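You operate a simulated robot arm through the tools that you are given. There is no shell and no other tool. Be economical: measure what you need, move in short steps, check, and stop when the job is done.

You are at the controls of a simulated two-armed robot. One attempt, no reset.

## Task
Tip the cold tea from both mugs into the basin, then carry it to the small table.
Fine: stand each mug back; the basin goes level, in both hands, to the spot next to the cake cover. Set down upright: green mug, yellow mug.
Where things are to end (x, y in the base frame): enamel basin within 0.06 m of [-0.36, -1.04].

Only the result counts: the job must be done as asked and must still hold three seconds after the hand-in. Knocking over, shifting, dropping, spilling or breaking anything else fails it. Lids that push on must go on centred and level and be pressed home; caps that screw on are set level and turned clockwise until they are tight.

## Robot
Two 7-joint arms with two-finger parallel grippers on one trunk, on a base that drives. Base frame: it is fixed to the floor where the robot stands at the start and does not move with it; the origin is under the middle of the robot, x ahead of it, y to its left, z up; the surface under the hand at the start is at about z = 0.8. Units: m, degrees, N and s.
The left shoulder is at the start at [0.071, 0.156, 1.08], the right one opposite. Places, roughly: top of the small table [-0.1, -1.1, 0.8]. Payload 3.91 kg a hand.
The tool frame of a hand sits at the grasp point between the pads (the TCP): z along the fingers, y along the line on which they close. The tips reach 0.03 m beyond it. Largest opening 0.11 m; finger width 0.02, thickness 0.01; the body of the gripper, 0.048 by 0.112 m, starts 0.055 m behind the TCP.
Orientation is told as [roll, pitch, yaw] about the base's x, y, z axes, in that order, counted from this pose: with the fingers straight down and closing along the base's y, the tool's x points along the base's -x, its y along +y and its z along -z.

## Interface
- The arms move only by the tool send_rows. It takes "left_deltas", "right_deltas" or both (then of equal length, played together; a hand with none holds still); each is text: rows parted by semicolons, each of 6 numbers parted by spaces: the shift along the tool's x, y, z in units of 40 mm (1.0 is 40 mm), then the turn, a rotation vector about the tool's x, y, z in units of 6 degrees (1.0 is 6 degrees). In form: dx dy dz ax ay az; .... A call has 1 to 8 rows; each row shifts and turns the commanded pose from where the row before left it, along the tool's axes as they then stand. "left_gripper" and "right_gripper" are, for a hand that has rows, the finger opening in m, from 0 to 0.11, set as the call begins (left out, the last holds). A call with a number of a shift or a turn outside -1 to 1 is refused whole. A row lasts 0.2 s, in which the tool goes at most 0.05 m and 8.6 degrees; a call with a longer step from one row to the next is refused whole, and so is a gripper value outside its range. A pose out of reach is approached as far as the arm can. The call stops where the force on the tool passes 50 N (or 10 N more than at its start, if that is more) or the arm is blocked; 0.2 s more then pass. Each finger travels about 0.108 m/s and halts on what it meets, pressing with about 32 N; the grip force reading is that of the motor and also rises with nothing between the fingers. The clock runs only during rows and for 0.2 s after the last one: add rows that do not move to give the fingers time. The reply holds the time, the measured pose of the TCP, the force on the tool along the base axes, the opening and the grip force, in the units named above and with some noise, with the torque about the TCP (base axes, N m) and any sound that the robot's microphone picked up.
- Cameras (640 x 400 px; columns grow to the right, rows downward): "scene" is now at [0.1207, -0.0574, 1.3199]; the picture's right is [-0.63, -0.77, 0.00], its down [-0.35, 0.29, -0.89] and it looks along [0.69, -0.56, -0.46] (base axes); focal length 214 px, centre (320, 200). "left" rides on the left gripper at [0.072, -0.017, -0.104] in its tool frame; the picture's right is [0.23, 0.97, 0.00], its down [-0.76, 0.18, -0.62] and it looks along [-0.61, 0.14, 0.78] (tool axes); focal length 222 px, centre (320, 200). "right" rides on the right gripper at [0.072, 0.017, -0.104] in its tool frame; the picture's right is [-0.23, 0.97, 0.00], its down [-0.76, -0.18, -0.62] and it looks along [-0.61, -0.14, 0.78] (tool axes); focal length 222 px, centre (320, 200).
- snapshot(camera): a new picture of that camera. No time passes.
- lift_body(by): slides the trunk up (or, below 0, down) by that many m; the arms and the scene camera ride with it, the base frame stays. It gives what a move gives, with no picture.
- base_move(legs): drives the robot by 1 to 6 legs, each [ahead, left, turn to the left] in m, m and degrees, along the robot's own axes; the way and the turn of a leg run together, so that a leg with both is an arc; at most 1.5 m and 180 degrees a leg. The arms and the cameras ride along, it lands a little off, and it stops where it bumps. It gives what a move gives.
- head_to(pan, tilt): turns the head with the scene camera to pan (to the left, within 86 degrees either way) and tilt (down, from -29 to 69), counted from straight ahead of the robot. It gives what a move gives.
- measure_at(camera, pixels): for up to 12 pixels [column, row] of the newest picture of that camera ("zoom" is the newest enlarged one), the place [x, y, z] in the base frame of the surface seen there, good to about 0.003 m. No time passes.
- close_up(camera, box): a new picture of the part [left, top, right, bottom] of that camera's present view, enlarged. No time passes.
- sign_off(): hands the job in; it is judged then, once.

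Work in short steps. Measure before you move; look again where a grasp or a placing could have gone wrong, and mend it. You have 80 turns and 58 pictures in all, those below and enlarged ones among them. Open the grippers and draw the arms clear of the work before you hand the job in, unless the task says otherwise; then end with one line.

The tools are called after "Request:" by a JSON object that holds its "fn" and its "kwargs". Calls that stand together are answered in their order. send_rows: Moves the arms, as the interface text tells. Its arguments: {"type":"object","properties":{"left_deltas":{"type":"string"},"left_gripper":{"type":"number"},"right_deltas":{"type":"string"},"right_gripper":{"type":"number"}},"required":[]} The other tools are called the same way: lift_body (by) slides the trunk up or down; base_move (legs) drives the base; head_to (pan, tilt) turns the head that bears the scene camera; snapshot (camera) takes a picture; measure_at (camera, pixels) gives the place of the surface under pixels of a picture; close_up (camera, box) takes an enlarged picture of a part of a camera's view; sign_off () hands the job in.

At the start:

```text
t: 0.0
left_eef_pos: [0.798, 0.4641, 1.1718]
left_ee_rot: [0.0, 0.0, 0.1]
left_force: [0.0, -0.6, 0.2]
left_torque: [0.0, 0.03, -0.03]
left_gripper_width: 0.1101
left_finger_force: 0.1
right_eef_pos: [0.702, -0.2307, 1.2387]
right_ee_rot: [-0.1, 0.0, 0.0]
right_force: [1.1, -0.4, -0.9]
right_torque: [0.01, -0.04, -0.02]
right_gripper_width: 0.1101
right_finger_force: 0.1
trunk travel left (down, up): [-0.525, 0.415]
robot x, y, heading: [0.0005, 0.001, 0.1]
head pan, tilt: [-39.3, 27.2]
```

scene: 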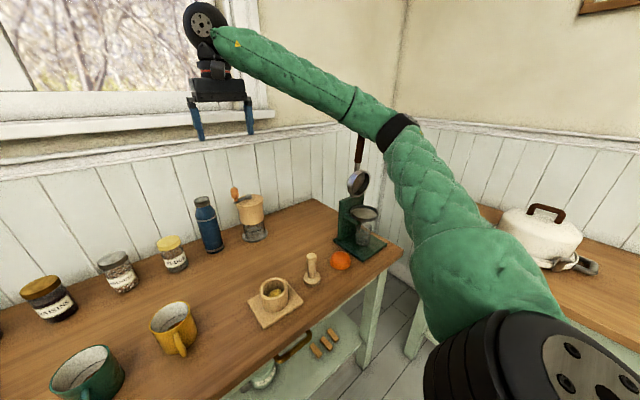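
right: 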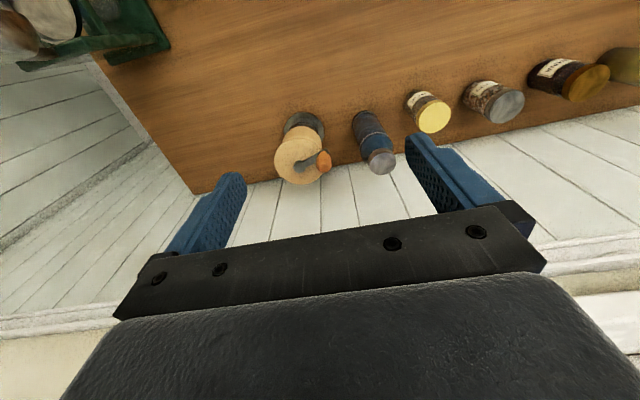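
left: 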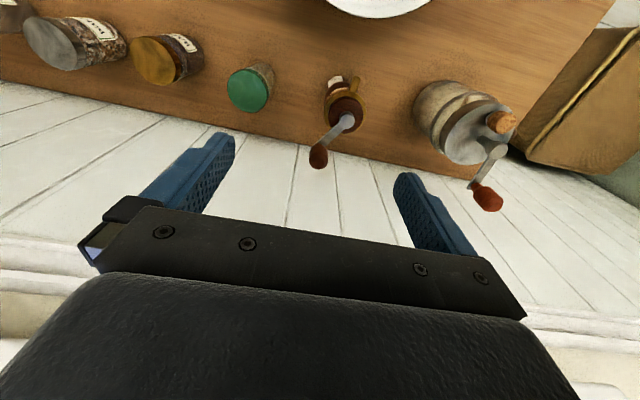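

The scene shows the two mugs at lower left (yellow near (175,325), green near (90,375)); the basin is out of view to the left. I turn the head to look straight ahead and down.

Request:
{"fn": "head_to", "kwargs": {"pan": 15, "tilt": 40}}

Request:
{"fn": "snapshot", "kwargs": {"camera": "scene"}}

```text
t: 1.2
left_eef_pos: [0.797, 0.4647, 1.1714]
left_ee_rot: [0.0, 0.0, 0.0]
left_force: [0.0, -0.1, 0.4]
left_torque: [0.01, 0.0, 0.03]
left_gripper_width: 0.1102
left_finger_force: 0.0
right_eef_pos: [0.7019, -0.2314, 1.2389]
right_ee_rot: [0.0, 0.1, 0.0]
right_force: [-0.2, -0.1, -0.4]
right_torque: [-0.02, 0.01, 0.02]
right_gripper_width: 0.1102
right_finger_force: 0.1
trunk travel left (down, up): [-0.525, 0.415]
robot x, y, heading: [0.0, 0.0021, 0.1]
head pan, tilt: [15.0, 40.0]
```

```text
54 pictures are left
```

scene: 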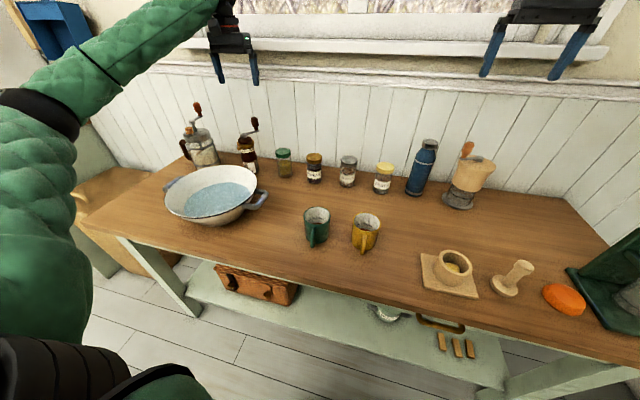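

The basin is at (212,195) with two handles at about (172,183) and (260,200), and the mugs are at (317,225) and (366,232). I zoom in on them.

Request:
{"fn": "close_up", "kwargs": {"camera": "scene", "box": [150, 130, 410, 290]}}

```text
2.46 times, centred on (280, 210) of scene
```

zoom: 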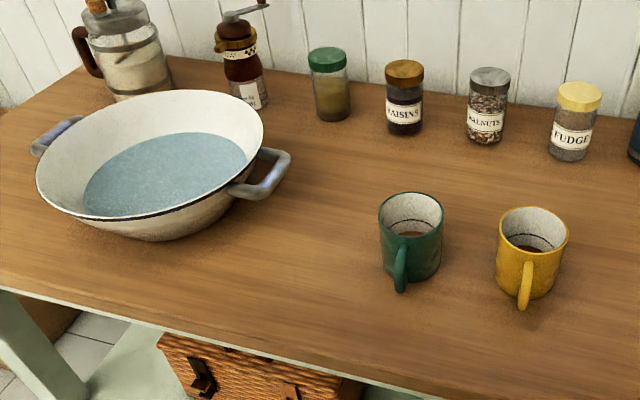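

The basin already holds water; the mugs have a little tea and their handles face the robot. I measure rims, handles and tea surfaces.

Request:
{"fn": "measure_at", "kwargs": {"camera": "zoom", "pixels": [[382, 203], [440, 205], [412, 194], [410, 222], [400, 285], [412, 235], [500, 215], [566, 225], [535, 207], [530, 245], [524, 303], [525, 260]]}}

Request:
{"fn": "measure_at", "kwargs": {"camera": "zoom", "pixels": [[38, 175], [262, 128], [150, 92], [120, 218], [165, 175], [55, 130], [38, 148], [282, 155], [260, 187], [240, 192], [270, 150], [160, 238]]}}

```text
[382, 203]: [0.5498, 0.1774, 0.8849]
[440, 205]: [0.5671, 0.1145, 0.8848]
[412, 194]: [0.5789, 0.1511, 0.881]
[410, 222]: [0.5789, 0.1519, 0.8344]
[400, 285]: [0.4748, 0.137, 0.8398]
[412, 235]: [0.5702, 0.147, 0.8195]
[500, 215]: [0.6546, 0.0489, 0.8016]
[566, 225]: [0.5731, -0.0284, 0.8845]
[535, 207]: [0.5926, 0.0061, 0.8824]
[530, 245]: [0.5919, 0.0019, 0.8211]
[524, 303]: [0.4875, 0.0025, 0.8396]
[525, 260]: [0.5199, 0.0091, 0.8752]
```

```text
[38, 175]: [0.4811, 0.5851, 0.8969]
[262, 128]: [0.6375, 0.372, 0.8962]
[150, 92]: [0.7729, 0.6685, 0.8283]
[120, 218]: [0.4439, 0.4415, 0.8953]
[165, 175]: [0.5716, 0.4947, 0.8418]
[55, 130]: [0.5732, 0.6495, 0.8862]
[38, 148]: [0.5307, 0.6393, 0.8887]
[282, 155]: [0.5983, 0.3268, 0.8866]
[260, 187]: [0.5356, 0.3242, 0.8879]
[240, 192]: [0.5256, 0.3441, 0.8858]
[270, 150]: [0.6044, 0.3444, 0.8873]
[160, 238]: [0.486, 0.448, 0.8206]
```

The mug handles point at the robot (about -x), so I plan a horizontal grasp of the mug bodies with the fingers straddling the handle, then roll to pour left. I measure the table's front edge and more of the handle and mug points.

Request:
{"fn": "close_up", "kwargs": {"camera": "scene", "box": [290, 195, 390, 257]}}

Request:
{"fn": "measure_at", "kwargs": {"camera": "scene", "pixels": [[250, 262], [340, 282], [110, 233], [317, 260], [270, 240], [340, 220]]}}

```text
6.40 times, centred on (340, 226) of scene
```

zoom: 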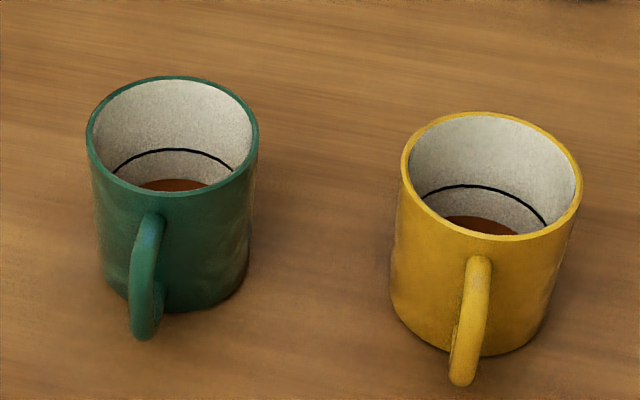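

```text
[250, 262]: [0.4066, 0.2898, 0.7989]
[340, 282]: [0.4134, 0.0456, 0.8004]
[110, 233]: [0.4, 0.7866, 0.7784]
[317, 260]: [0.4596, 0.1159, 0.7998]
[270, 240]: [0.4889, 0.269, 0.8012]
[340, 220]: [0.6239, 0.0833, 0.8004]
```

Request:
{"fn": "measure_at", "kwargs": {"camera": "zoom", "pixels": [[90, 135], [256, 135], [175, 194], [172, 79], [150, 225], [140, 330], [404, 175], [579, 185], [488, 238], [492, 114], [478, 265], [463, 375]]}}

```text
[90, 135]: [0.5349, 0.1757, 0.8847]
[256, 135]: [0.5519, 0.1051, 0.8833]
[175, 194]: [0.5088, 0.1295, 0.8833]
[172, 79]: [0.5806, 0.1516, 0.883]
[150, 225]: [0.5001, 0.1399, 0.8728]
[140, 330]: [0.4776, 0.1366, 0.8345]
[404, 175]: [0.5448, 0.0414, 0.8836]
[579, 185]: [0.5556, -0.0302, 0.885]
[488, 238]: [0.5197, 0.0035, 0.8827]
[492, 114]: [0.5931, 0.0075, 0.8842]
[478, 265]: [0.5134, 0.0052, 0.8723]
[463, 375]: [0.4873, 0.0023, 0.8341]
```

Mugs: green centre about (0.545, 0.140), yellow about (0.556, 0.006), radius 0.037, with handles reaching about 0.07 toward the robot. I back the robot up 0.25 m to give the left arm room for near-horizontal fingers.

Request:
{"fn": "base_move", "kwargs": {"legs": [[-0.25, 0, 0]]}}

Request:
{"fn": "send_rows", "kwargs": {"left_deltas": "0 0 0 0 -1 0;0 0 0 0 -1 0;0 0 0 0 -1 0;0 0 0 0 -1 0;0 0 0 0 -1 0;0 0 0 0 -1 0;0 0 0 0 -1 0;0 0 0 0 -1 0"}}

Request:
{"fn": "send_rows", "kwargs": {"left_deltas": "0 0 0 0 -1 0;0 0 0 0 -1 0;0 0 0 0 -1 0;0 0 0 0 -0.67 0;0 0 0 0 0 0"}}

```text
t: 3.0
left_eef_pos: [0.5462, 0.4617, 1.173]
left_ee_rot: [0.0, 0.0, -0.2]
left_force: [-0.6, -0.5, 0.3]
left_torque: [0.04, -0.01, 0.0]
left_gripper_width: 0.11
left_finger_force: 0.0
right_eef_pos: [0.4502, -0.2338, 1.2404]
right_ee_rot: [0.0, 0.1, -0.2]
right_force: [-0.7, 0.1, 0.6]
right_torque: [0.02, 0.0, -0.02]
right_gripper_width: 0.1101
right_finger_force: 0.1
trunk travel left (down, up): [-0.525, 0.415]
robot x, y, heading: [-0.2534, 0.0023, -0.2]
head pan, tilt: [15.0, 40.0]
```

```text
t: 4.8
left_eef_pos: [0.5478, 0.462, 1.1727]
left_ee_rot: [0.0, -48.0, -0.1]
left_force: [-0.6, 0.5, 0.2]
left_torque: [-0.01, 0.02, 0.02]
left_gripper_width: 0.1096
left_finger_force: 0.1
right_eef_pos: [0.4499, -0.2344, 1.2389]
right_ee_rot: [-0.1, 0.0, -0.3]
right_force: [0.5, 0.4, 0.4]
right_torque: [-0.01, -0.01, -0.01]
right_gripper_width: 0.1098
right_finger_force: 0.0
trunk travel left (down, up): [-0.525, 0.415]
robot x, y, heading: [-0.2491, -0.0018, -0.4]
head pan, tilt: [15.0, 40.0]
```

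```text
t: 6.0
left_eef_pos: [0.5468, 0.4626, 1.1718]
left_ee_rot: [0.0, -70.1, -0.2]
left_force: [-0.1, 1.2, -0.3]
left_torque: [-0.01, 0.01, -0.02]
left_gripper_width: 0.1098
left_finger_force: 0.1
right_eef_pos: [0.4508, -0.2326, 1.2397]
right_ee_rot: [0.0, 0.1, -0.2]
right_force: [-0.5, -0.1, 0.6]
right_torque: [0.02, -0.01, -0.03]
right_gripper_width: 0.11
right_finger_force: 0.0
trunk travel left (down, up): [-0.525, 0.415]
robot x, y, heading: [-0.2535, 0.0033, -0.2]
head pan, tilt: [15.0, 40.0]
```

Now at 20° below horizontal. I test the pour roll in empty air above the basin side, after lowering 0.12 m, to find whether the wrist can roll that way.

Request:
{"fn": "send_rows", "kwargs": {"left_deltas": "0.94 0 0.343 0 0 0;0.94 0 0.343 0 0 0;0.94 0 0.343 0 0 0;0 0 0 0 0 -1;0 0 0 0 0 -1;0 0 0 0 0 -1;0 0 0 0 0 -1;0 0 0 0 0 -1"}}

Request:
{"fn": "send_rows", "kwargs": {"left_deltas": "0 0 0 0 0 -1;0 0 0 0 0 -1;0 0 0 0 0 -1;0 0 0 0 0 -1;0 0 0 0 0 -1;0 0 0 0 0 -1;0 0 0 0 0 -1;0 0 0 0 0 -1"}}

Request:
{"fn": "send_rows", "kwargs": {"left_deltas": "0 0 0 0 0 -1;0 0 0 0 0 -1;0 0 0 0 0 -1;0 0 0 0 0 -1;0 0 0 0 0 -1;0 0 0 0 0 -1;0 0 0 0 0 -1;0 0 0 0 0 -1"}}

Request:
{"fn": "snapshot", "kwargs": {"camera": "scene"}}

```text
t: 7.8
left_eef_pos: [0.5477, 0.4611, 1.0516]
left_ee_rot: [-54.0, -54.4, 59.3]
left_force: [-0.5, 0.1, -1.2]
left_torque: [-0.02, 0.01, 0.03]
left_gripper_width: 0.1099
left_finger_force: 0.0
right_eef_pos: [0.4507, -0.2335, 1.2387]
right_ee_rot: [-0.1, 0.0, -0.2]
right_force: [0.0, 0.5, 0.6]
right_torque: [0.01, 0.05, 0.03]
right_gripper_width: 0.1099
right_finger_force: 0.1
trunk travel left (down, up): [-0.525, 0.415]
robot x, y, heading: [-0.2512, -0.004, 0.0]
head pan, tilt: [15.0, 40.0]
```

```text
t: 9.7
left_eef_pos: [0.5471, 0.4618, 1.051]
left_ee_rot: [-69.6, -11.2, 85.7]
left_force: [0.0, -0.1, 0.5]
left_torque: [0.02, 0.03, -0.01]
left_gripper_width: 0.11
left_finger_force: 0.1
right_eef_pos: [0.4505, -0.2333, 1.2387]
right_ee_rot: [-0.1, 0.0, -0.2]
right_force: [1.3, -0.2, 0.4]
right_torque: [-0.02, -0.01, -0.01]
right_gripper_width: 0.11
right_finger_force: 0.1
trunk travel left (down, up): [-0.525, 0.415]
robot x, y, heading: [-0.2509, -0.0023, -0.1]
head pan, tilt: [15.0, 40.0]
```

```text
t: 11.4
left_eef_pos: [0.5483, 0.4609, 1.0517]
left_ee_rot: [-65.8, 33.6, 103.9]
left_force: [-0.1, -0.2, -0.2]
left_torque: [-0.01, 0.0, 0.02]
left_gripper_width: 0.1099
left_finger_force: 0.0
right_eef_pos: [0.4504, -0.2329, 1.2389]
right_ee_rot: [0.1, 0.1, -0.2]
right_force: [-0.4, 0.3, 0.0]
right_torque: [0.0, -0.01, -0.01]
right_gripper_width: 0.1101
right_finger_force: 0.2
trunk travel left (down, up): [-0.525, 0.415]
robot x, y, heading: [-0.2497, 0.0005, -0.2]
head pan, tilt: [15.0, 40.0]
```

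```text
51 pictures are left
```

scene: 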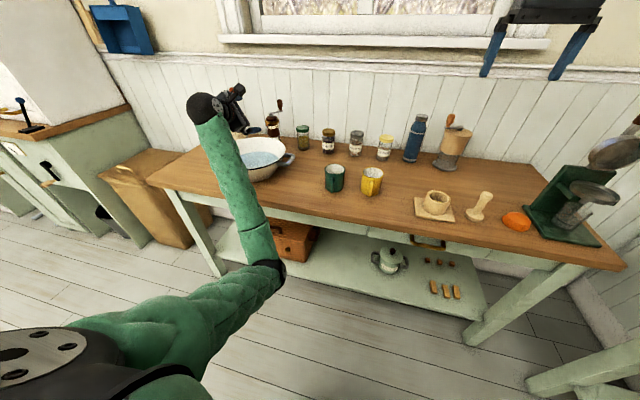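

The wrist rolls a full 126° with no trouble, so I unroll it and go to a pre-grasp in front of the green mug.

Request:
{"fn": "send_rows", "kwargs": {"left_deltas": "0 0 0 0 0 1;0 0 0 0 0 1;0 0 0 0 0 1;0 0 0 0 0 1;0 0 0 0 0 1;0 0 0 0 0 1;0 0 0 0 0 1;0 0 0 0 0 1"}}

Request:
{"fn": "send_rows", "kwargs": {"left_deltas": "0 0 0 0 0 1;0 0 0 0 0 1;0 0 0 0 0 1;0 0 0 0 0 1;0 0 0 0 0 1;0 0 0 0 0 1;0 0 0 0 0 1;0 0 0 0 0 1"}}

Request:
{"fn": "send_rows", "kwargs": {"left_deltas": "0 0 0 0 0 1;0 0 0 0 0 1;0 0 0 0 0 1;0 0 0 0 0 1;0 0 0 0 0 1"}}

Request:
{"fn": "send_rows", "kwargs": {"left_deltas": "0.148 -1 -0.408 0 0 0;0.148 -1 -0.408 0 0 0;0.148 -1 -0.408 0 0 0;0.148 -1 -0.408 0 0 0;0.148 -1 -0.408 0 0 0;0.148 -1 -0.408 0 0 0;0.148 -1 -0.408 0 0 0;0.148 -1 -0.408 0 0 0"}}

```text
t: 13.2
left_eef_pos: [0.5485, 0.462, 1.051]
left_ee_rot: [-69.6, -11.4, 85.6]
left_force: [-0.5, 0.3, -0.5]
left_torque: [0.03, -0.02, 0.02]
left_gripper_width: 0.1098
left_finger_force: 0.2
right_eef_pos: [0.4511, -0.2318, 1.239]
right_ee_rot: [0.0, 0.0, -0.1]
right_force: [0.9, -0.6, 0.1]
right_torque: [-0.01, -0.01, 0.02]
right_gripper_width: 0.1102
right_finger_force: 0.1
trunk travel left (down, up): [-0.525, 0.415]
robot x, y, heading: [-0.2509, 0.0017, -0.1]
head pan, tilt: [15.0, 40.0]
```

```text
t: 15.1
left_eef_pos: [0.5482, 0.4617, 1.0512]
left_ee_rot: [-53.9, -54.7, 59.1]
left_force: [-0.3, 0.7, 0.0]
left_torque: [0.02, -0.01, 0.0]
left_gripper_width: 0.11
left_finger_force: 0.1
right_eef_pos: [0.4511, -0.2343, 1.2389]
right_ee_rot: [0.0, 0.0, -0.2]
right_force: [0.3, -0.5, -0.1]
right_torque: [0.0, 0.0, -0.01]
right_gripper_width: 0.1099
right_finger_force: 0.1
trunk travel left (down, up): [-0.525, 0.415]
robot x, y, heading: [-0.2466, 0.0034, 0.0]
head pan, tilt: [15.0, 40.0]
```

```text
t: 16.2
left_eef_pos: [0.5478, 0.4618, 1.0524]
left_ee_rot: [0.1, -70.0, -0.4]
left_force: [-0.5, 0.0, 0.8]
left_torque: [0.01, 0.01, 0.02]
left_gripper_width: 0.1098
left_finger_force: 0.0
right_eef_pos: [0.4501, -0.2333, 1.239]
right_ee_rot: [0.1, 0.1, -0.2]
right_force: [-0.2, 0.0, 0.2]
right_torque: [0.0, 0.01, 0.03]
right_gripper_width: 0.1099
right_finger_force: 0.0
trunk travel left (down, up): [-0.525, 0.415]
robot x, y, heading: [-0.2521, -0.0015, -0.2]
head pan, tilt: [15.0, 40.0]
```

```text
t: 18.1
left_eef_pos: [0.4096, 0.1399, 1.051]
left_ee_rot: [0.1, -70.0, -0.2]
left_force: [0.0, -0.2, 0.6]
left_torque: [0.0, -0.06, 0.0]
left_gripper_width: 0.1099
left_finger_force: 0.1
right_eef_pos: [0.4508, -0.2346, 1.2377]
right_ee_rot: [0.1, -0.1, -0.2]
right_force: [0.5, -0.5, 0.7]
right_torque: [0.03, 0.0, -0.02]
right_gripper_width: 0.11
right_finger_force: 0.1
trunk travel left (down, up): [-0.525, 0.415]
robot x, y, heading: [-0.2491, 0.0029, -0.2]
head pan, tilt: [15.0, 40.0]
```

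Now I lower straight down 0.165 m in front of the handle and look.

Request:
{"fn": "send_rows", "kwargs": {"left_deltas": "0.776 0 0.282 0 0 0;0.776 0 0.282 0 0 0;0.776 0 0.282 0 0 0;0.776 0 0.282 0 0 0;0.776 0 0.282 0 0 0;0 0 0 0 0 0"}}

Request:
{"fn": "snapshot", "kwargs": {"camera": "scene"}}

Request:
{"fn": "snapshot", "kwargs": {"camera": "left"}}

```text
t: 19.4
left_eef_pos: [0.4079, 0.1421, 0.8858]
left_ee_rot: [0.0, -70.0, -0.2]
left_force: [0.2, 0.4, 0.2]
left_torque: [-0.05, 0.02, -0.02]
left_gripper_width: 0.1097
left_finger_force: 0.0
right_eef_pos: [0.4503, -0.2325, 1.2383]
right_ee_rot: [0.0, 0.0, -0.1]
right_force: [0.1, 0.4, -0.4]
right_torque: [-0.02, 0.01, -0.03]
right_gripper_width: 0.1098
right_finger_force: 0.1
trunk travel left (down, up): [-0.525, 0.415]
robot x, y, heading: [-0.25, -0.0021, -0.4]
head pan, tilt: [15.0, 40.0]
```

```text
50 pictures are left
```

scene: 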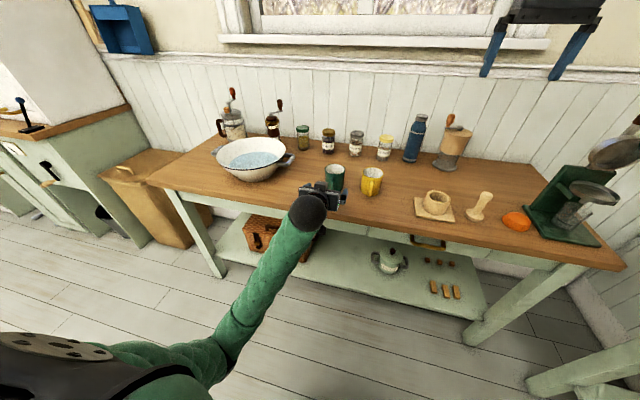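

```text
49 pictures are left
```

left: 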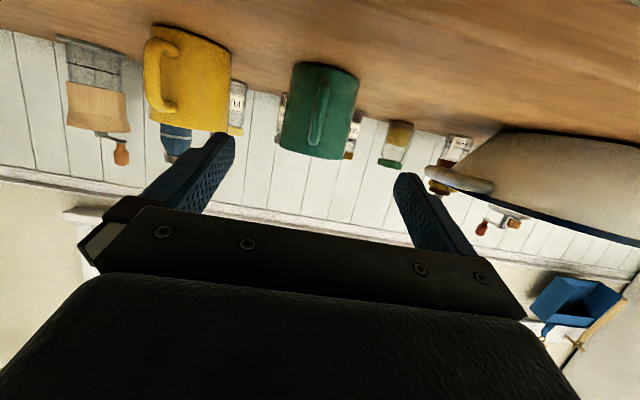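

The mug sits between the fingers. I advance 0.12 m along the tool axis and check.

Request:
{"fn": "send_rows", "kwargs": {"left_deltas": "0 0 0.75 0 0 0;0 0 0.75 0 0 0;0 0 0.75 0 0 0;0 0 0.75 0 0 0;0 0 0 0 0 0"}}

Request:
{"fn": "snapshot", "kwargs": {"camera": "left"}}

```text
t: 20.6
left_eef_pos: [0.5203, 0.1432, 0.846]
left_ee_rot: [-0.1, -70.0, -0.2]
left_force: [-21.5, 0.1, -4.3]
left_torque: [-0.01, 0.48, -0.21]
left_gripper_width: 0.11
left_finger_force: 0.0
right_eef_pos: [0.4481, -0.2339, 1.2403]
right_ee_rot: [0.0, 0.0, -0.2]
right_force: [-0.5, 0.4, 0.0]
right_torque: [0.0, 0.04, 0.02]
right_gripper_width: 0.11
right_finger_force: 0.0
trunk travel left (down, up): [-0.525, 0.415]
robot x, y, heading: [-0.2533, 0.0019, -0.1]
head pan, tilt: [15.0, 40.0]
```

```text
48 pictures are left
```

left: 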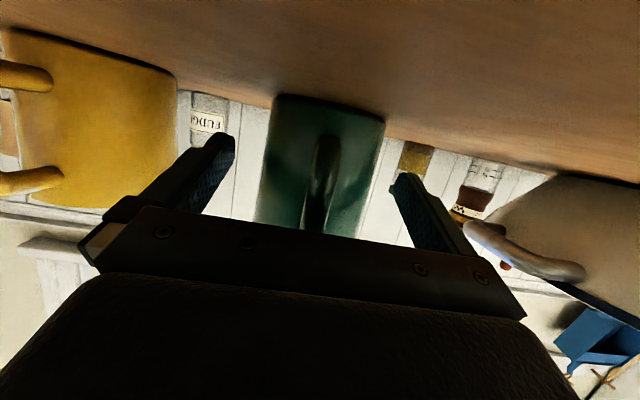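

A 21 N push shows the palm touching the handle, so I back off 6 mm and then close.

Request:
{"fn": "send_rows", "kwargs": {"left_deltas": "0 0 -0.15 0 0 0;0 0 0 0 0 0"}}

Request:
{"fn": "send_rows", "kwargs": {"left_deltas": "0 0 0 0 0 0;0 0 0 0 0 0;0 0 0 0 0 0;0 0 0 0 0 0", "left_gripper": 0.05}}

Request:
{"fn": "snapshot", "kwargs": {"camera": "left"}}

```text
t: 21.2
left_eef_pos: [0.516, 0.1425, 0.8478]
left_ee_rot: [0.1, -70.0, -0.2]
left_force: [0.0, 0.5, 0.5]
left_torque: [0.01, -0.02, -0.02]
left_gripper_width: 0.1101
left_finger_force: 0.1
right_eef_pos: [0.4503, -0.2327, 1.2389]
right_ee_rot: [0.0, 0.0, -0.2]
right_force: [-0.8, 0.4, 0.1]
right_torque: [0.01, 0.02, 0.03]
right_gripper_width: 0.1102
right_finger_force: 0.0
trunk travel left (down, up): [-0.525, 0.415]
robot x, y, heading: [-0.2487, 0.0, -0.5]
head pan, tilt: [15.0, 40.0]
```

```text
t: 22.2
left_eef_pos: [0.5152, 0.1417, 0.8483]
left_ee_rot: [0.0, -70.0, -0.2]
left_force: [-0.5, 0.0, 0.8]
left_torque: [0.05, 0.0, 0.01]
left_gripper_width: 0.0749
left_finger_force: 32.2
right_eef_pos: [0.4505, -0.2336, 1.2385]
right_ee_rot: [0.0, 0.1, -0.2]
right_force: [0.4, 0.6, -0.6]
right_torque: [0.0, 0.04, 0.03]
right_gripper_width: 0.1099
right_finger_force: 0.1
trunk travel left (down, up): [-0.525, 0.415]
robot x, y, heading: [-0.251, 0.004, 0.1]
head pan, tilt: [15.0, 40.0]
```

```text
47 pictures are left
```

left: 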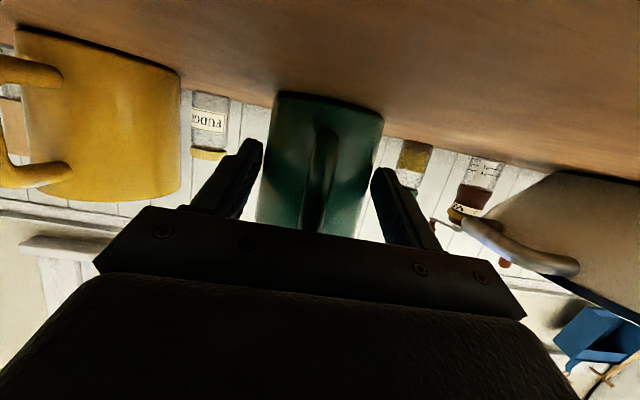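

Gripped at 0.075 m. I lift 0.15 m, then carry left to y≈0.45 over the basin.

Request:
{"fn": "send_rows", "kwargs": {"left_deltas": "-0.5 0 -0.182 0 0 0;-0.76 0 -0.276 0 0 0;-0.76 0 -0.276 0 0 0;-0.76 0 -0.276 0 0 0;-0.5 0 -0.182 0 0 0;-0.25 0 -0.09 0 0 0;0 0 0 0 0 0"}}

Request:
{"fn": "send_rows", "kwargs": {"left_deltas": "0 0.5 0 0 0 0;0 0.9 0 0 0 0;0 1 0 0 0 0;0 1 0 0 0 0;0 1 0 0 0 0;0 1 0 0 0 0;0 1 0 0 0 0;0 0.8 0 0 0 0"}}

Request:
{"fn": "send_rows", "kwargs": {"left_deltas": "0 0.5 0 0 0 0;0 0 0 0 0 0"}}

Request:
{"fn": "snapshot", "kwargs": {"camera": "scene"}}

```text
t: 23.9
left_eef_pos: [0.5155, 0.1417, 0.9978]
left_ee_rot: [-0.1, -70.0, -0.2]
left_force: [0.8, 0.9, -2.6]
left_torque: [-0.01, 0.04, -0.01]
left_gripper_width: 0.0742
left_finger_force: 32.3
right_eef_pos: [0.4512, -0.2335, 1.2398]
right_ee_rot: [0.0, 0.0, -0.2]
right_force: [-0.2, 0.2, 0.5]
right_torque: [0.05, 0.0, 0.02]
right_gripper_width: 0.11
right_finger_force: 0.1
trunk travel left (down, up): [-0.525, 0.415]
robot x, y, heading: [-0.2547, 0.0031, -0.2]
head pan, tilt: [15.0, 40.0]
```

```text
t: 25.6
left_eef_pos: [0.5183, 0.4306, 0.9971]
left_ee_rot: [-0.1, -70.0, -0.2]
left_force: [0.1, 0.4, -2.2]
left_torque: [-0.02, 0.03, 0.02]
left_gripper_width: 0.0742
left_finger_force: 32.2
right_eef_pos: [0.4512, -0.2337, 1.2389]
right_ee_rot: [0.0, -0.1, -0.2]
right_force: [0.5, 0.2, -0.1]
right_torque: [0.01, 0.01, -0.01]
right_gripper_width: 0.1101
right_finger_force: 0.0
trunk travel left (down, up): [-0.525, 0.415]
robot x, y, heading: [-0.2505, -0.0021, -0.2]
head pan, tilt: [15.0, 40.0]
```

```text
t: 26.2
left_eef_pos: [0.5169, 0.4498, 0.9969]
left_ee_rot: [0.0, -69.9, -0.3]
left_force: [-0.3, 0.1, -1.3]
left_torque: [0.01, 0.06, 0.0]
left_gripper_width: 0.074
left_finger_force: 31.5
right_eef_pos: [0.4515, -0.2337, 1.2378]
right_ee_rot: [0.0, 0.0, -0.3]
right_force: [-0.3, -0.3, -0.3]
right_torque: [-0.02, 0.01, 0.0]
right_gripper_width: 0.1102
right_finger_force: 0.1
trunk travel left (down, up): [-0.525, 0.415]
robot x, y, heading: [-0.2549, 0.0023, -0.2]
head pan, tilt: [15.0, 40.0]
```

```text
46 pictures are left
```

scene: 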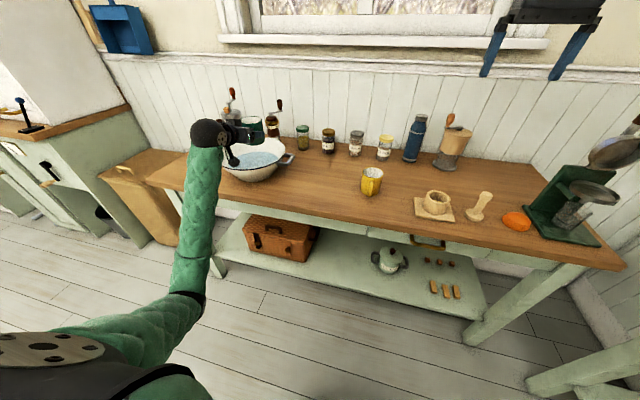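

The mug is over the basin, upright. I roll it slowly left, first 48°, then on to 96° and 126°, and dwell.

Request:
{"fn": "send_rows", "kwargs": {"left_deltas": "0 0 0 0 0 -1;0 0 0 0 0 -1;0 0 0 0 0 -1;0 0 0 0 0 -1;0 0 0 0 0 -1;0 0 0 0 0 -1;0 0 0 0 0 -1;0 0 0 0 0 -1"}}

Request:
{"fn": "send_rows", "kwargs": {"left_deltas": "0 0 0 0 0 -0.6;0 0 0 0 0 -0.6;0 0 0 0 0 -0.6;0 0 0 0 0 -0.6;0 0 0 0 0 -0.6;0 0 0 0 0 -0.6;0 0 0 0 0 -0.6;0 0 0 0 0 -0.6"}}

Request:
{"fn": "send_rows", "kwargs": {"left_deltas": "0 0 0 0 0 -0.6;0 0 0 0 0 -0.6;0 0 0 0 0 -0.6;0 0 0 0 0 -0.6;0 0 0 0 0 -0.6;0 0 0 0 0 -0.6;0 0 0 0 0 -0.6;0 0 0 0 0 -0.6"}}

Request:
{"fn": "send_rows", "kwargs": {"left_deltas": "0 0 0 0 0 -1;0 0 0 0 0 -1;0 0 0 0 0 -1;0 0 0 0 0 -0.4;0 0 0 0 0 0;0 0 0 0 0 0;0 0 0 0 0 0;0 0 0 0 0 0"}}

Request:
{"fn": "close_up", "kwargs": {"camera": "scene", "box": [170, 80, 330, 200]}}

```text
t: 28.1
left_eef_pos: [0.5164, 0.45, 0.9969]
left_ee_rot: [-63.9, -38.9, 72.9]
left_force: [-0.5, -0.4, -2.2]
left_torque: [-0.04, 0.07, -0.01]
left_gripper_width: 0.074
left_finger_force: 32.0
right_eef_pos: [0.4509, -0.2336, 1.24]
right_ee_rot: [0.0, 0.1, -0.2]
right_force: [-0.1, -0.5, -0.5]
right_torque: [0.01, 0.02, -0.01]
right_gripper_width: 0.1097
right_finger_force: 0.1
trunk travel left (down, up): [-0.525, 0.415]
robot x, y, heading: [-0.2496, -0.0007, -0.3]
head pan, tilt: [15.0, 40.0]
```

```text
t: 29.9
left_eef_pos: [0.5164, 0.4505, 0.9978]
left_ee_rot: [-69.6, -12.4, 85.1]
left_force: [-0.3, -0.1, -2.0]
left_torque: [0.01, 0.08, 0.02]
left_gripper_width: 0.0742
left_finger_force: 32.0
right_eef_pos: [0.4503, -0.2322, 1.2388]
right_ee_rot: [0.0, -0.1, -0.2]
right_force: [-0.4, -0.2, 0.3]
right_torque: [0.02, -0.02, -0.01]
right_gripper_width: 0.1098
right_finger_force: 0.0
trunk travel left (down, up): [-0.525, 0.415]
robot x, y, heading: [-0.2523, -0.0011, -0.3]
head pan, tilt: [15.0, 40.0]
```

```text
t: 31.6
left_eef_pos: [0.5171, 0.4494, 0.9978]
left_ee_rot: [-69.3, 14.7, 95.2]
left_force: [0.4, -0.4, -1.3]
left_torque: [0.0, 0.03, -0.01]
left_gripper_width: 0.0738
left_finger_force: 32.2
right_eef_pos: [0.4511, -0.2331, 1.2381]
right_ee_rot: [0.0, 0.0, -0.3]
right_force: [0.1, 0.4, -0.1]
right_torque: [-0.03, 0.02, -0.02]
right_gripper_width: 0.11
right_finger_force: 0.0
trunk travel left (down, up): [-0.525, 0.415]
robot x, y, heading: [-0.2488, -0.001, -0.3]
head pan, tilt: [15.0, 40.0]
```

```text
t: 33.5
left_eef_pos: [0.5167, 0.4502, 0.9976]
left_ee_rot: [-65.8, 33.5, 103.8]
left_force: [-0.4, 0.1, -2.4]
left_torque: [0.03, 0.03, -0.02]
left_gripper_width: 0.0741
left_finger_force: 32.5
right_eef_pos: [0.4507, -0.2336, 1.2394]
right_ee_rot: [0.0, -0.1, -0.3]
right_force: [-0.4, -0.5, 0.2]
right_torque: [-0.03, 0.01, 0.0]
right_gripper_width: 0.1099
right_finger_force: 0.1
trunk travel left (down, up): [-0.525, 0.415]
robot x, y, heading: [-0.2492, -0.0026, -0.1]
head pan, tilt: [15.0, 40.0]
```

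```text
3.33 times, centred on (250, 140) of scene
```

zoom: 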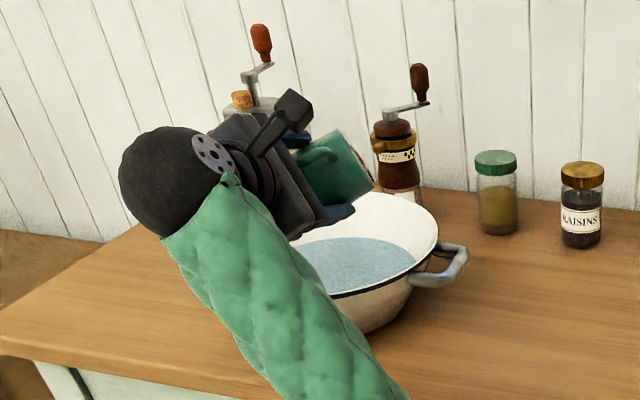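

The mug is tipped past horizontal over the basin. I go 18° further and dwell to drain it fully.

Request:
{"fn": "send_rows", "kwargs": {"left_deltas": "0 0 0 0 0 -1;0 0 0 0 0 -1;0 0 0 0 0 -1;0 0 0 0 0 0;0 0 0 0 0 0;0 0 0 0 0 0;0 0 0 0 0 0;0 0 0 0 0 0"}}

Request:
{"fn": "send_rows", "kwargs": {"left_deltas": "0 0 0 0 0 1;0 0 0 0 0 1;0 0 0 0 0 1;0 0 0 0 0 1;0 0 0 0 0 1;0 0 0 0 0 1;0 0 0 0 0 1;0 0 0 0 0 1"}}

Request:
{"fn": "send_rows", "kwargs": {"left_deltas": "0 0 0 0 0 1;0 0 0 0 0 1;0 0 0 0 0 1;0 0 0 0 0 1;0 0 0 0 0 1;0 0 0 0 0 1;0 0 0 0 0 1;0 0 0 0 0 1"}}

Request:
{"fn": "send_rows", "kwargs": {"left_deltas": "0 0 0 0 0 1;0 0 0 0 0 1;0 0 0 0 0 1;0 0 0 0 0 1;0 0 0 0 0 1;0 0 0 0 0 1;0 0 0 0 0 1;0 0 0 0 0 1"}}

Request:
{"fn": "send_rows", "kwargs": {"left_deltas": "0 -1 0 0 0 0;0 -1 0 0 0 0;0 -1 0 0 0 0;0 -1 0 0 0 0;0 -1 0 0 0 0;0 -1 0 0 0 0;0 -1 0 0 0 0;0 0 0 0 0 0"}}

Request:
{"fn": "snapshot", "kwargs": {"camera": "scene"}}

```text
t: 35.2
left_eef_pos: [0.5138, 0.4567, 1.0003]
left_ee_rot: [-58.6, 49.2, 115.4]
left_force: [0.2, -0.1, -1.4]
left_torque: [-0.02, 0.04, 0.01]
left_gripper_width: 0.0738
left_finger_force: 32.1
right_eef_pos: [0.4502, -0.2341, 1.2394]
right_ee_rot: [0.0, 0.0, -0.2]
right_force: [-0.6, 0.2, 0.2]
right_torque: [0.02, 0.01, -0.02]
right_gripper_width: 0.1101
right_finger_force: 0.0
trunk travel left (down, up): [-0.525, 0.415]
robot x, y, heading: [-0.2526, 0.006, -0.2]
head pan, tilt: [15.0, 40.0]
```

```text
t: 37.0
left_eef_pos: [0.5158, 0.4504, 0.9986]
left_ee_rot: [-69.9, 5.6, 91.8]
left_force: [-0.4, 0.8, -1.0]
left_torque: [0.02, 0.03, 0.01]
left_gripper_width: 0.0736
left_finger_force: 32.0
right_eef_pos: [0.45, -0.2324, 1.2392]
right_ee_rot: [0.0, 0.0, -0.3]
right_force: [0.3, -0.4, 0.0]
right_torque: [0.01, -0.02, 0.0]
right_gripper_width: 0.11
right_finger_force: 0.2
trunk travel left (down, up): [-0.525, 0.415]
robot x, y, heading: [-0.2533, -0.0017, 0.1]
head pan, tilt: [15.0, 40.0]
```

```text
t: 38.9
left_eef_pos: [0.5153, 0.4494, 0.9967]
left_ee_rot: [-63.9, -39.0, 72.6]
left_force: [-0.6, -0.4, -2.1]
left_torque: [0.0, 0.02, -0.04]
left_gripper_width: 0.0738
left_finger_force: 31.7
right_eef_pos: [0.4504, -0.2327, 1.24]
right_ee_rot: [0.0, 0.0, -0.1]
right_force: [1.2, -1.1, -0.5]
right_torque: [0.01, 0.0, -0.01]
right_gripper_width: 0.1099
right_finger_force: 0.0
trunk travel left (down, up): [-0.525, 0.415]
robot x, y, heading: [-0.2512, 0.0004, -0.1]
head pan, tilt: [15.0, 40.0]
```

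```text
t: 40.6
left_eef_pos: [0.5173, 0.45, 0.9971]
left_ee_rot: [0.0, -70.0, -0.3]
left_force: [-0.5, 0.4, -0.8]
left_torque: [0.01, 0.03, 0.03]
left_gripper_width: 0.0735
left_finger_force: 31.7
right_eef_pos: [0.451, -0.234, 1.24]
right_ee_rot: [0.1, 0.0, -0.2]
right_force: [1.1, 0.5, 0.9]
right_torque: [0.01, 0.0, 0.01]
right_gripper_width: 0.1101
right_finger_force: 0.1
trunk travel left (down, up): [-0.525, 0.415]
robot x, y, heading: [-0.2492, 0.0052, -0.1]
head pan, tilt: [15.0, 40.0]
```

```text
t: 42.5
left_eef_pos: [0.5164, 0.1704, 0.9998]
left_ee_rot: [-0.1, -70.0, 0.0]
left_force: [0.8, -0.4, -1.7]
left_torque: [0.0, 0.06, 0.0]
left_gripper_width: 0.0733
left_finger_force: 32.3
right_eef_pos: [0.4508, -0.2332, 1.2387]
right_ee_rot: [-0.1, 0.0, -0.3]
right_force: [-0.8, 0.1, 1.1]
right_torque: [-0.01, 0.05, -0.01]
right_gripper_width: 0.1102
right_finger_force: 0.0
trunk travel left (down, up): [-0.525, 0.415]
robot x, y, heading: [-0.2487, 0.0017, -0.3]
head pan, tilt: [15.0, 40.0]
```

```text
44 pictures are left
```

scene: 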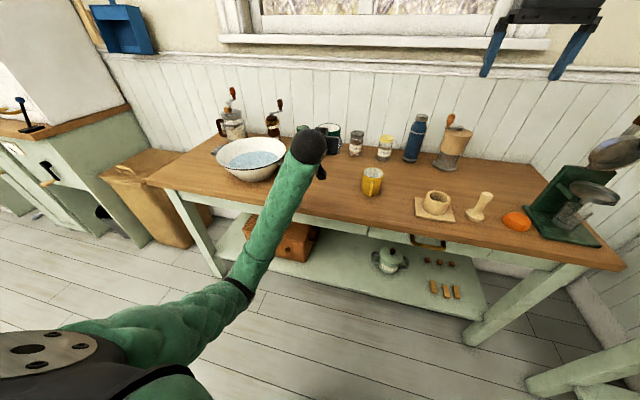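

The mug is emptied and still held. I bring it back to y=0.142 and lower it to just above where it stood.

Request:
{"fn": "send_rows", "kwargs": {"left_deltas": "0 -0.71 0 0 0 0;0.8 0 0.29 0 0 0;0.8 0 0.29 0 0 0;0.8 0 0.29 0 0 0;0.8 0 0.29 0 0 0;0.2 0 0.073 0 0 0;0 0 0 0 0 0"}}

Request:
{"fn": "snapshot", "kwargs": {"camera": "left"}}

Request:
{"fn": "close_up", "kwargs": {"camera": "scene", "box": [280, 120, 400, 220]}}

```text
t: 44.0
left_eef_pos: [0.5158, 0.1413, 0.8535]
left_ee_rot: [0.1, -70.0, -0.2]
left_force: [-0.4, 0.2, -1.9]
left_torque: [-0.02, 0.03, -0.01]
left_gripper_width: 0.0733
left_finger_force: 32.3
right_eef_pos: [0.4513, -0.2332, 1.2393]
right_ee_rot: [0.0, 0.0, -0.3]
right_force: [0.2, 0.3, -0.3]
right_torque: [-0.01, 0.03, 0.01]
right_gripper_width: 0.11
right_finger_force: 0.0
trunk travel left (down, up): [-0.525, 0.415]
robot x, y, heading: [-0.2524, 0.0005, -0.2]
head pan, tilt: [15.0, 40.0]
```

```text
43 pictures are left
```

left: 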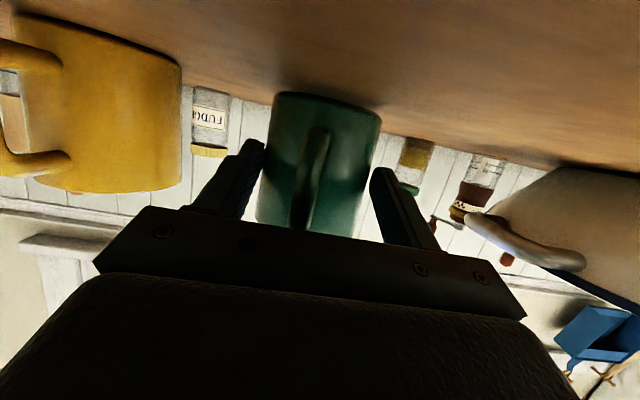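

```text
4.00 times, centred on (340, 170) of scene
```

zoom: 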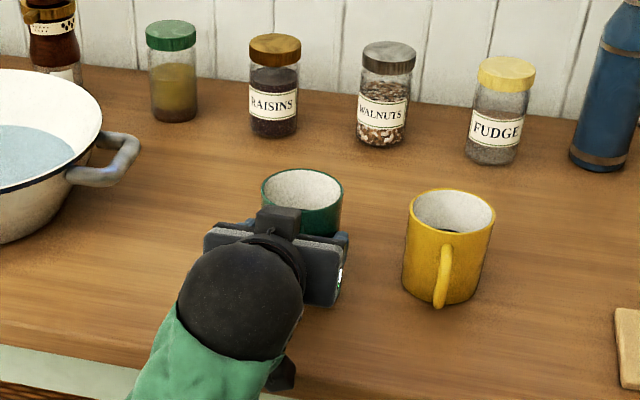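

It looks nearly upright. I lower in 2 mm steps to contact.

Request:
{"fn": "send_rows", "kwargs": {"left_deltas": "0.047 0 0.017 0 0 0;0.047 0 0.017 0 0 0;0.047 0 0.017 0 0 0;0 0 0 0 0 0"}}

```text
t: 45.0
left_eef_pos: [0.5151, 0.1413, 0.8477]
left_ee_rot: [-0.1, -70.1, -0.2]
left_force: [0.0, 0.0, 3.4]
left_torque: [-0.01, 0.01, -0.02]
left_gripper_width: 0.0736
left_finger_force: 31.8
right_eef_pos: [0.4494, -0.2343, 1.2388]
right_ee_rot: [0.0, 0.0, -0.2]
right_force: [0.2, -0.4, -0.2]
right_torque: [-0.01, -0.03, 0.01]
right_gripper_width: 0.1101
right_finger_force: 0.0
trunk travel left (down, up): [-0.525, 0.415]
robot x, y, heading: [-0.2509, -0.0014, -0.1]
head pan, tilt: [15.0, 40.0]
```

In contact (+3.4 N). I open and withdraw straight back.

Request:
{"fn": "send_rows", "kwargs": {"left_deltas": "0 0 0 0 0 0;0 0 0 0 0 0;0 0 0 0 0 0", "left_gripper": 0.11}}

Request:
{"fn": "send_rows", "kwargs": {"left_deltas": "0 0 -0.75 0 0 0;0 0 -0.75 0 0 0;0 0 -0.75 0 0 0;0 0 -0.75 0 0 0;-0.94 0 -0.343 0 0 0;-0.94 0 -0.343 0 0 0;0 0 0 0 0 0"}}

Request:
{"fn": "close_up", "kwargs": {"camera": "scene", "box": [200, 110, 400, 235]}}

Request:
{"fn": "snapshot", "kwargs": {"camera": "left"}}

```text
t: 45.9
left_eef_pos: [0.5162, 0.1405, 0.8472]
left_ee_rot: [-0.1, -70.0, -0.2]
left_force: [-0.1, 0.3, -0.1]
left_torque: [-0.02, 0.02, 0.01]
left_gripper_width: 0.1101
left_finger_force: 0.2
right_eef_pos: [0.4506, -0.2331, 1.2395]
right_ee_rot: [0.1, 0.0, -0.2]
right_force: [-0.4, -0.4, -0.3]
right_torque: [-0.01, 0.01, -0.01]
right_gripper_width: 0.1102
right_finger_force: 0.1
trunk travel left (down, up): [-0.525, 0.415]
robot x, y, heading: [-0.2499, 0.0003, -0.1]
head pan, tilt: [15.0, 40.0]
```

```text
t: 47.5
left_eef_pos: [0.4027, 0.1418, 0.9683]
left_ee_rot: [0.1, -70.0, -0.2]
left_force: [0.7, -0.1, -0.8]
left_torque: [-0.03, -0.01, -0.02]
left_gripper_width: 0.1102
left_finger_force: 0.0
right_eef_pos: [0.4507, -0.2334, 1.2392]
right_ee_rot: [0.1, 0.0, -0.2]
right_force: [-0.5, 0.1, 0.1]
right_torque: [0.06, 0.0, -0.02]
right_gripper_width: 0.1099
right_finger_force: 0.1
trunk travel left (down, up): [-0.525, 0.415]
robot x, y, heading: [-0.2524, 0.0014, -0.2]
head pan, tilt: [15.0, 40.0]
```

```text
3.20 times, centred on (300, 172) of scene
```

zoom: 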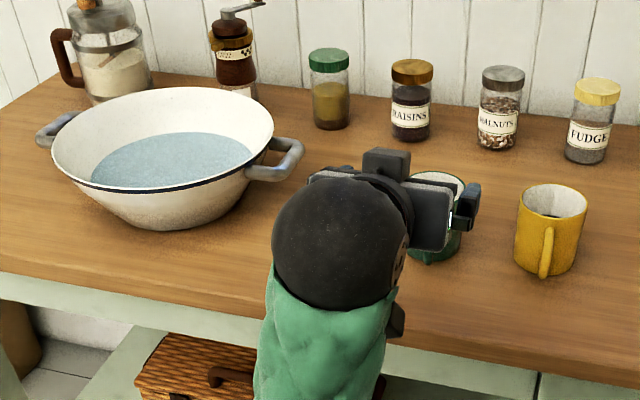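

```text
40 pictures are left
```

left: 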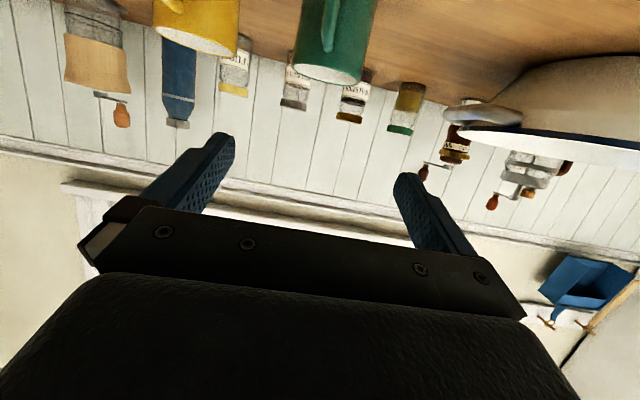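

Green mug stands upright, empty. I move the hand to the yellow mug's pre-grasp, then advance.

Request:
{"fn": "send_rows", "kwargs": {"left_deltas": "0 -0.85 0 0 0 0;0 -0.85 0 0 0 0;0 -0.85 0 0 0 0;0 -0.85 0 0 0 0;0.587 0 0.311 0 0 0;0.587 0 0.311 0 0 0;0.587 0 0.311 0 0 0;0 0 0 0 0 0"}}

Request:
{"fn": "snapshot", "kwargs": {"camera": "left"}}

```text
t: 49.0
left_eef_pos: [0.4416, 0.0368, 0.9779]
left_ee_rot: [27.8, -78.1, -25.2]
left_force: [0.5, 0.0, 0.2]
left_torque: [0.02, 0.01, -0.02]
left_gripper_width: 0.1101
left_finger_force: 0.0
right_eef_pos: [0.4508, -0.2337, 1.239]
right_ee_rot: [0.0, 0.0, -0.3]
right_force: [-0.3, 0.3, 0.1]
right_torque: [0.0, -0.03, 0.01]
right_gripper_width: 0.11
right_finger_force: 0.0
trunk travel left (down, up): [-0.525, 0.415]
robot x, y, heading: [-0.2522, 0.0033, -0.3]
head pan, tilt: [15.0, 40.0]
stopped in row 7 (left hand): the arm was blocked; the commanded pose is now the measured one
```

```text
39 pictures are left
```

left: 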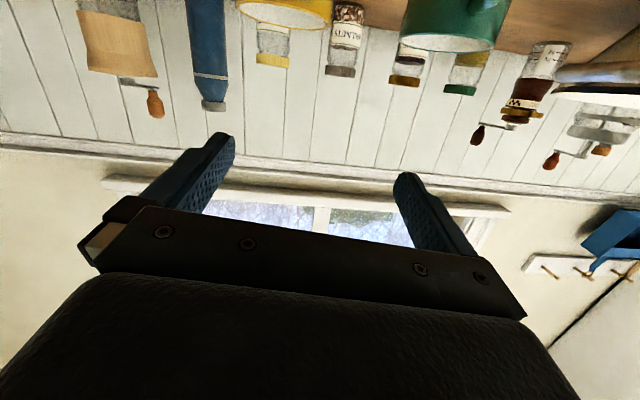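

The left arm is too folded to go that far right; the hand skewed slightly (about 10° in pitch). I move it back left while correcting the orientation, and will then shift the base right instead.

Request:
{"fn": "send_rows", "kwargs": {"left_deltas": "0 0.8 0 0 0 0;0 0.8 0 0 0 0;0 0.8 0 0.405 0.762 -0.362;0 0 0 0.405 0.762 -0.362;0 0 0 0 0 0"}}

Request:
{"fn": "base_move", "kwargs": {"legs": [[0, -0.135, 0]]}}

```text
t: 50.2
left_eef_pos: [0.4377, 0.1331, 0.9861]
left_ee_rot: [-0.4, -69.9, -1.3]
left_force: [0.8, -0.4, 0.0]
left_torque: [-0.01, 0.01, 0.01]
left_gripper_width: 0.1102
left_finger_force: 0.1
right_eef_pos: [0.4505, -0.233, 1.2387]
right_ee_rot: [-0.1, -0.1, -0.2]
right_force: [0.3, 0.4, 0.2]
right_torque: [-0.01, 0.04, 0.01]
right_gripper_width: 0.1097
right_finger_force: 0.2
trunk travel left (down, up): [-0.525, 0.415]
robot x, y, heading: [-0.251, -0.0012, -0.4]
head pan, tilt: [15.0, 40.0]
```

```text
t: 51.5
left_eef_pos: [0.4367, -0.0057, 0.9876]
left_ee_rot: [-0.1, -70.0, -1.7]
left_force: [0.6, -0.6, 0.0]
left_torque: [0.0, -0.02, 0.01]
left_gripper_width: 0.1103
left_finger_force: 0.0
right_eef_pos: [0.4506, -0.3726, 1.2385]
right_ee_rot: [0.0, 0.1, -0.3]
right_force: [-0.2, -0.9, -0.1]
right_torque: [0.06, -0.02, 0.0]
right_gripper_width: 0.1097
right_finger_force: 0.1
trunk travel left (down, up): [-0.525, 0.415]
robot x, y, heading: [-0.2523, -0.1345, -0.2]
head pan, tilt: [15.0, 40.0]
```

The hand is now at y≈-0.006 with a good pose. I trim yaw and go to the pre-grasp at (0.414, 0.0055, 0.889).

Request:
{"fn": "send_rows", "kwargs": {"left_deltas": "0 0 0 -0.266 0 -0.097;0.628 0.07 0.076 0 0 0;0.628 0.07 0.076 0 0 0;0.628 0.07 0.076 0 0 0;0.628 0.07 0.076 0 0 0;0 0 0 0 0 0"}}

Request:
{"fn": "snapshot", "kwargs": {"camera": "left"}}

```text
t: 52.9
left_eef_pos: [0.4144, 0.007, 0.8879]
left_ee_rot: [-0.2, -70.0, 0.4]
left_force: [0.3, 0.6, 0.6]
left_torque: [-0.01, 0.0, -0.02]
left_gripper_width: 0.1101
left_finger_force: 0.1
right_eef_pos: [0.4503, -0.3695, 1.24]
right_ee_rot: [0.0, 0.0, -0.3]
right_force: [0.5, 0.2, -0.6]
right_torque: [0.03, -0.02, 0.03]
right_gripper_width: 0.1098
right_finger_force: 0.0
trunk travel left (down, up): [-0.525, 0.415]
robot x, y, heading: [-0.2549, -0.1314, -0.1]
head pan, tilt: [15.0, 40.0]
```

```text
38 pictures are left
```

left: 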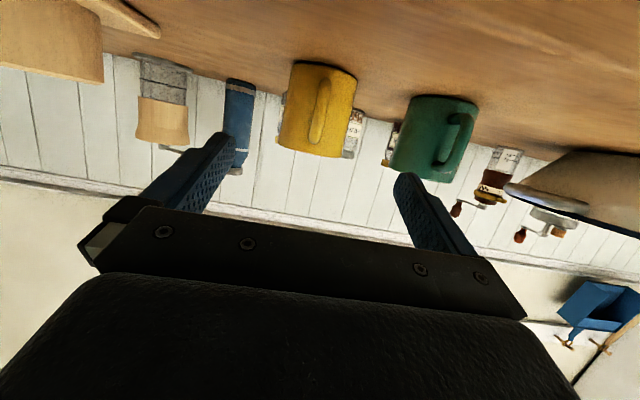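

Lined up with the yellow mug. I advance 0.117 m and close.

Request:
{"fn": "send_rows", "kwargs": {"left_deltas": "0 0 0.75 0 0 0;0 0 0.75 0 0 0;0 0 0.75 0 0 0;0 0 0.65 0 0 0;0 0 0 0 0 0"}}

Request:
{"fn": "send_rows", "kwargs": {"left_deltas": "0 0 0 0 0 0;0 0 0 0 0 0;0 0 0 0 0 0;0 0 0 0 0 0", "left_gripper": 0.05}}

Request:
{"fn": "snapshot", "kwargs": {"camera": "left"}}

```text
t: 54.1
left_eef_pos: [0.5218, 0.0066, 0.8495]
left_ee_rot: [-0.3, -70.0, 0.4]
left_force: [-0.3, -0.3, 0.1]
left_torque: [0.02, 0.01, 0.0]
left_gripper_width: 0.1102
left_finger_force: 0.1
right_eef_pos: [0.4498, -0.3693, 1.2387]
right_ee_rot: [0.0, 0.0, -0.3]
right_force: [0.3, -0.2, -0.3]
right_torque: [-0.01, -0.01, -0.01]
right_gripper_width: 0.11
right_finger_force: 0.1
trunk travel left (down, up): [-0.525, 0.415]
robot x, y, heading: [-0.2535, -0.1321, -0.4]
head pan, tilt: [15.0, 40.0]
```

```text
t: 55.1
left_eef_pos: [0.522, 0.0076, 0.8499]
left_ee_rot: [-0.3, -70.0, 0.3]
left_force: [-0.6, 0.5, -1.6]
left_torque: [0.03, 0.01, 0.0]
left_gripper_width: 0.0502
left_finger_force: 0.1
right_eef_pos: [0.449, -0.3695, 1.2384]
right_ee_rot: [-0.1, 0.1, -0.2]
right_force: [-0.6, 0.6, 0.4]
right_torque: [0.02, 0.01, 0.01]
right_gripper_width: 0.1103
right_finger_force: 0.0
trunk travel left (down, up): [-0.525, 0.415]
robot x, y, heading: [-0.2556, -0.1341, -0.6]
head pan, tilt: [15.0, 40.0]
```

```text
37 pictures are left
```

left: 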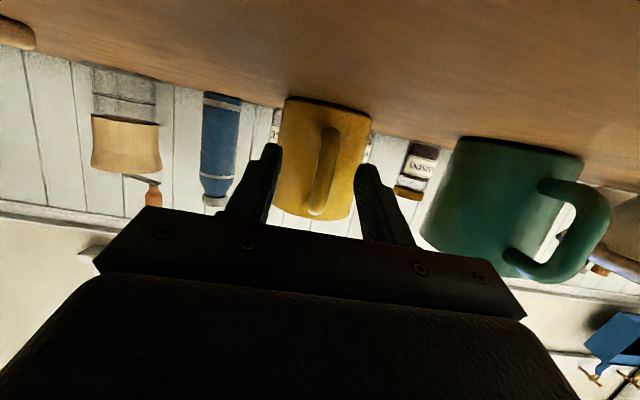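

The fingers closed to 0.05 m with no force, so the mug was missed or nudged ahead. I reopen and measure the mug's place.

Request:
{"fn": "send_rows", "kwargs": {"left_deltas": "0 0 0 0 0 0;0 0 0 0 0 0;0 0 0 0 0 0", "left_gripper": 0.11}}

Request:
{"fn": "close_up", "kwargs": {"camera": "scene", "box": [230, 110, 390, 210]}}

Request:
{"fn": "snapshot", "kwargs": {"camera": "left"}}

```text
t: 55.9
left_eef_pos: [0.5217, 0.0081, 0.8492]
left_ee_rot: [-0.2, -70.0, 0.4]
left_force: [0.4, -0.2, -0.3]
left_torque: [-0.01, -0.04, 0.03]
left_gripper_width: 0.1099
left_finger_force: 0.1
right_eef_pos: [0.4496, -0.3695, 1.2391]
right_ee_rot: [-0.1, 0.0, -0.3]
right_force: [0.6, 1.0, 0.0]
right_torque: [0.01, -0.02, 0.02]
right_gripper_width: 0.1102
right_finger_force: 0.1
trunk travel left (down, up): [-0.525, 0.415]
robot x, y, heading: [-0.2543, -0.1338, -0.5]
head pan, tilt: [15.0, 40.0]
```

```text
4.00 times, centred on (310, 160) of scene
```

zoom: 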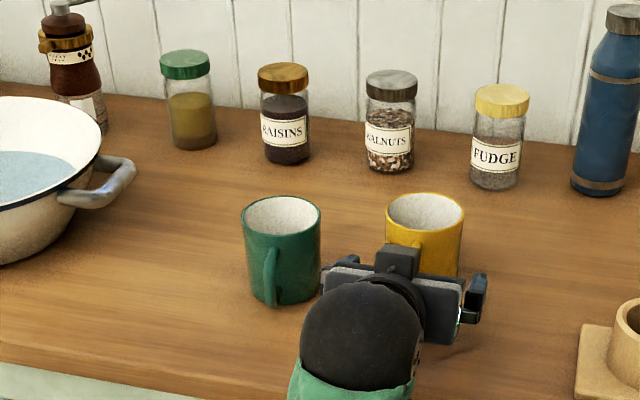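

```text
35 pictures are left
```

left: 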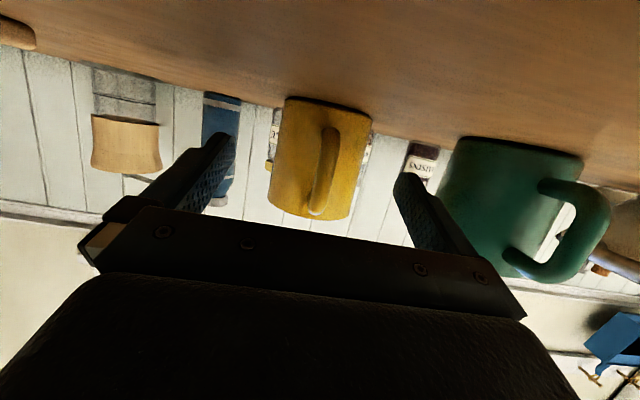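

Request:
{"fn": "measure_at", "kwargs": {"camera": "zoom", "pixels": [[388, 215], [463, 218], [426, 194], [422, 233], [242, 220], [320, 220], [283, 197], [283, 236], [400, 225]]}}

Request:
{"fn": "measure_at", "kwargs": {"camera": "left", "pixels": [[300, 150], [350, 150], [330, 135], [316, 210], [325, 180]]}}

```text
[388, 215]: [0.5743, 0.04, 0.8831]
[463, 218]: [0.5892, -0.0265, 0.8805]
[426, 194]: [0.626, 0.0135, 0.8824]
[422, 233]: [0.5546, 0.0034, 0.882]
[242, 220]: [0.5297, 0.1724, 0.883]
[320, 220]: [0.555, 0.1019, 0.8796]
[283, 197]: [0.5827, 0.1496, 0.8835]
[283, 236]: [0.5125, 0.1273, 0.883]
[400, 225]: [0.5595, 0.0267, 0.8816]
```

```text
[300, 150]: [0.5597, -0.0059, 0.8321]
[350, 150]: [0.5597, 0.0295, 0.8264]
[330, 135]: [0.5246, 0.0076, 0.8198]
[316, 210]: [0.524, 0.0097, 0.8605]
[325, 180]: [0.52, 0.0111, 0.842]
```

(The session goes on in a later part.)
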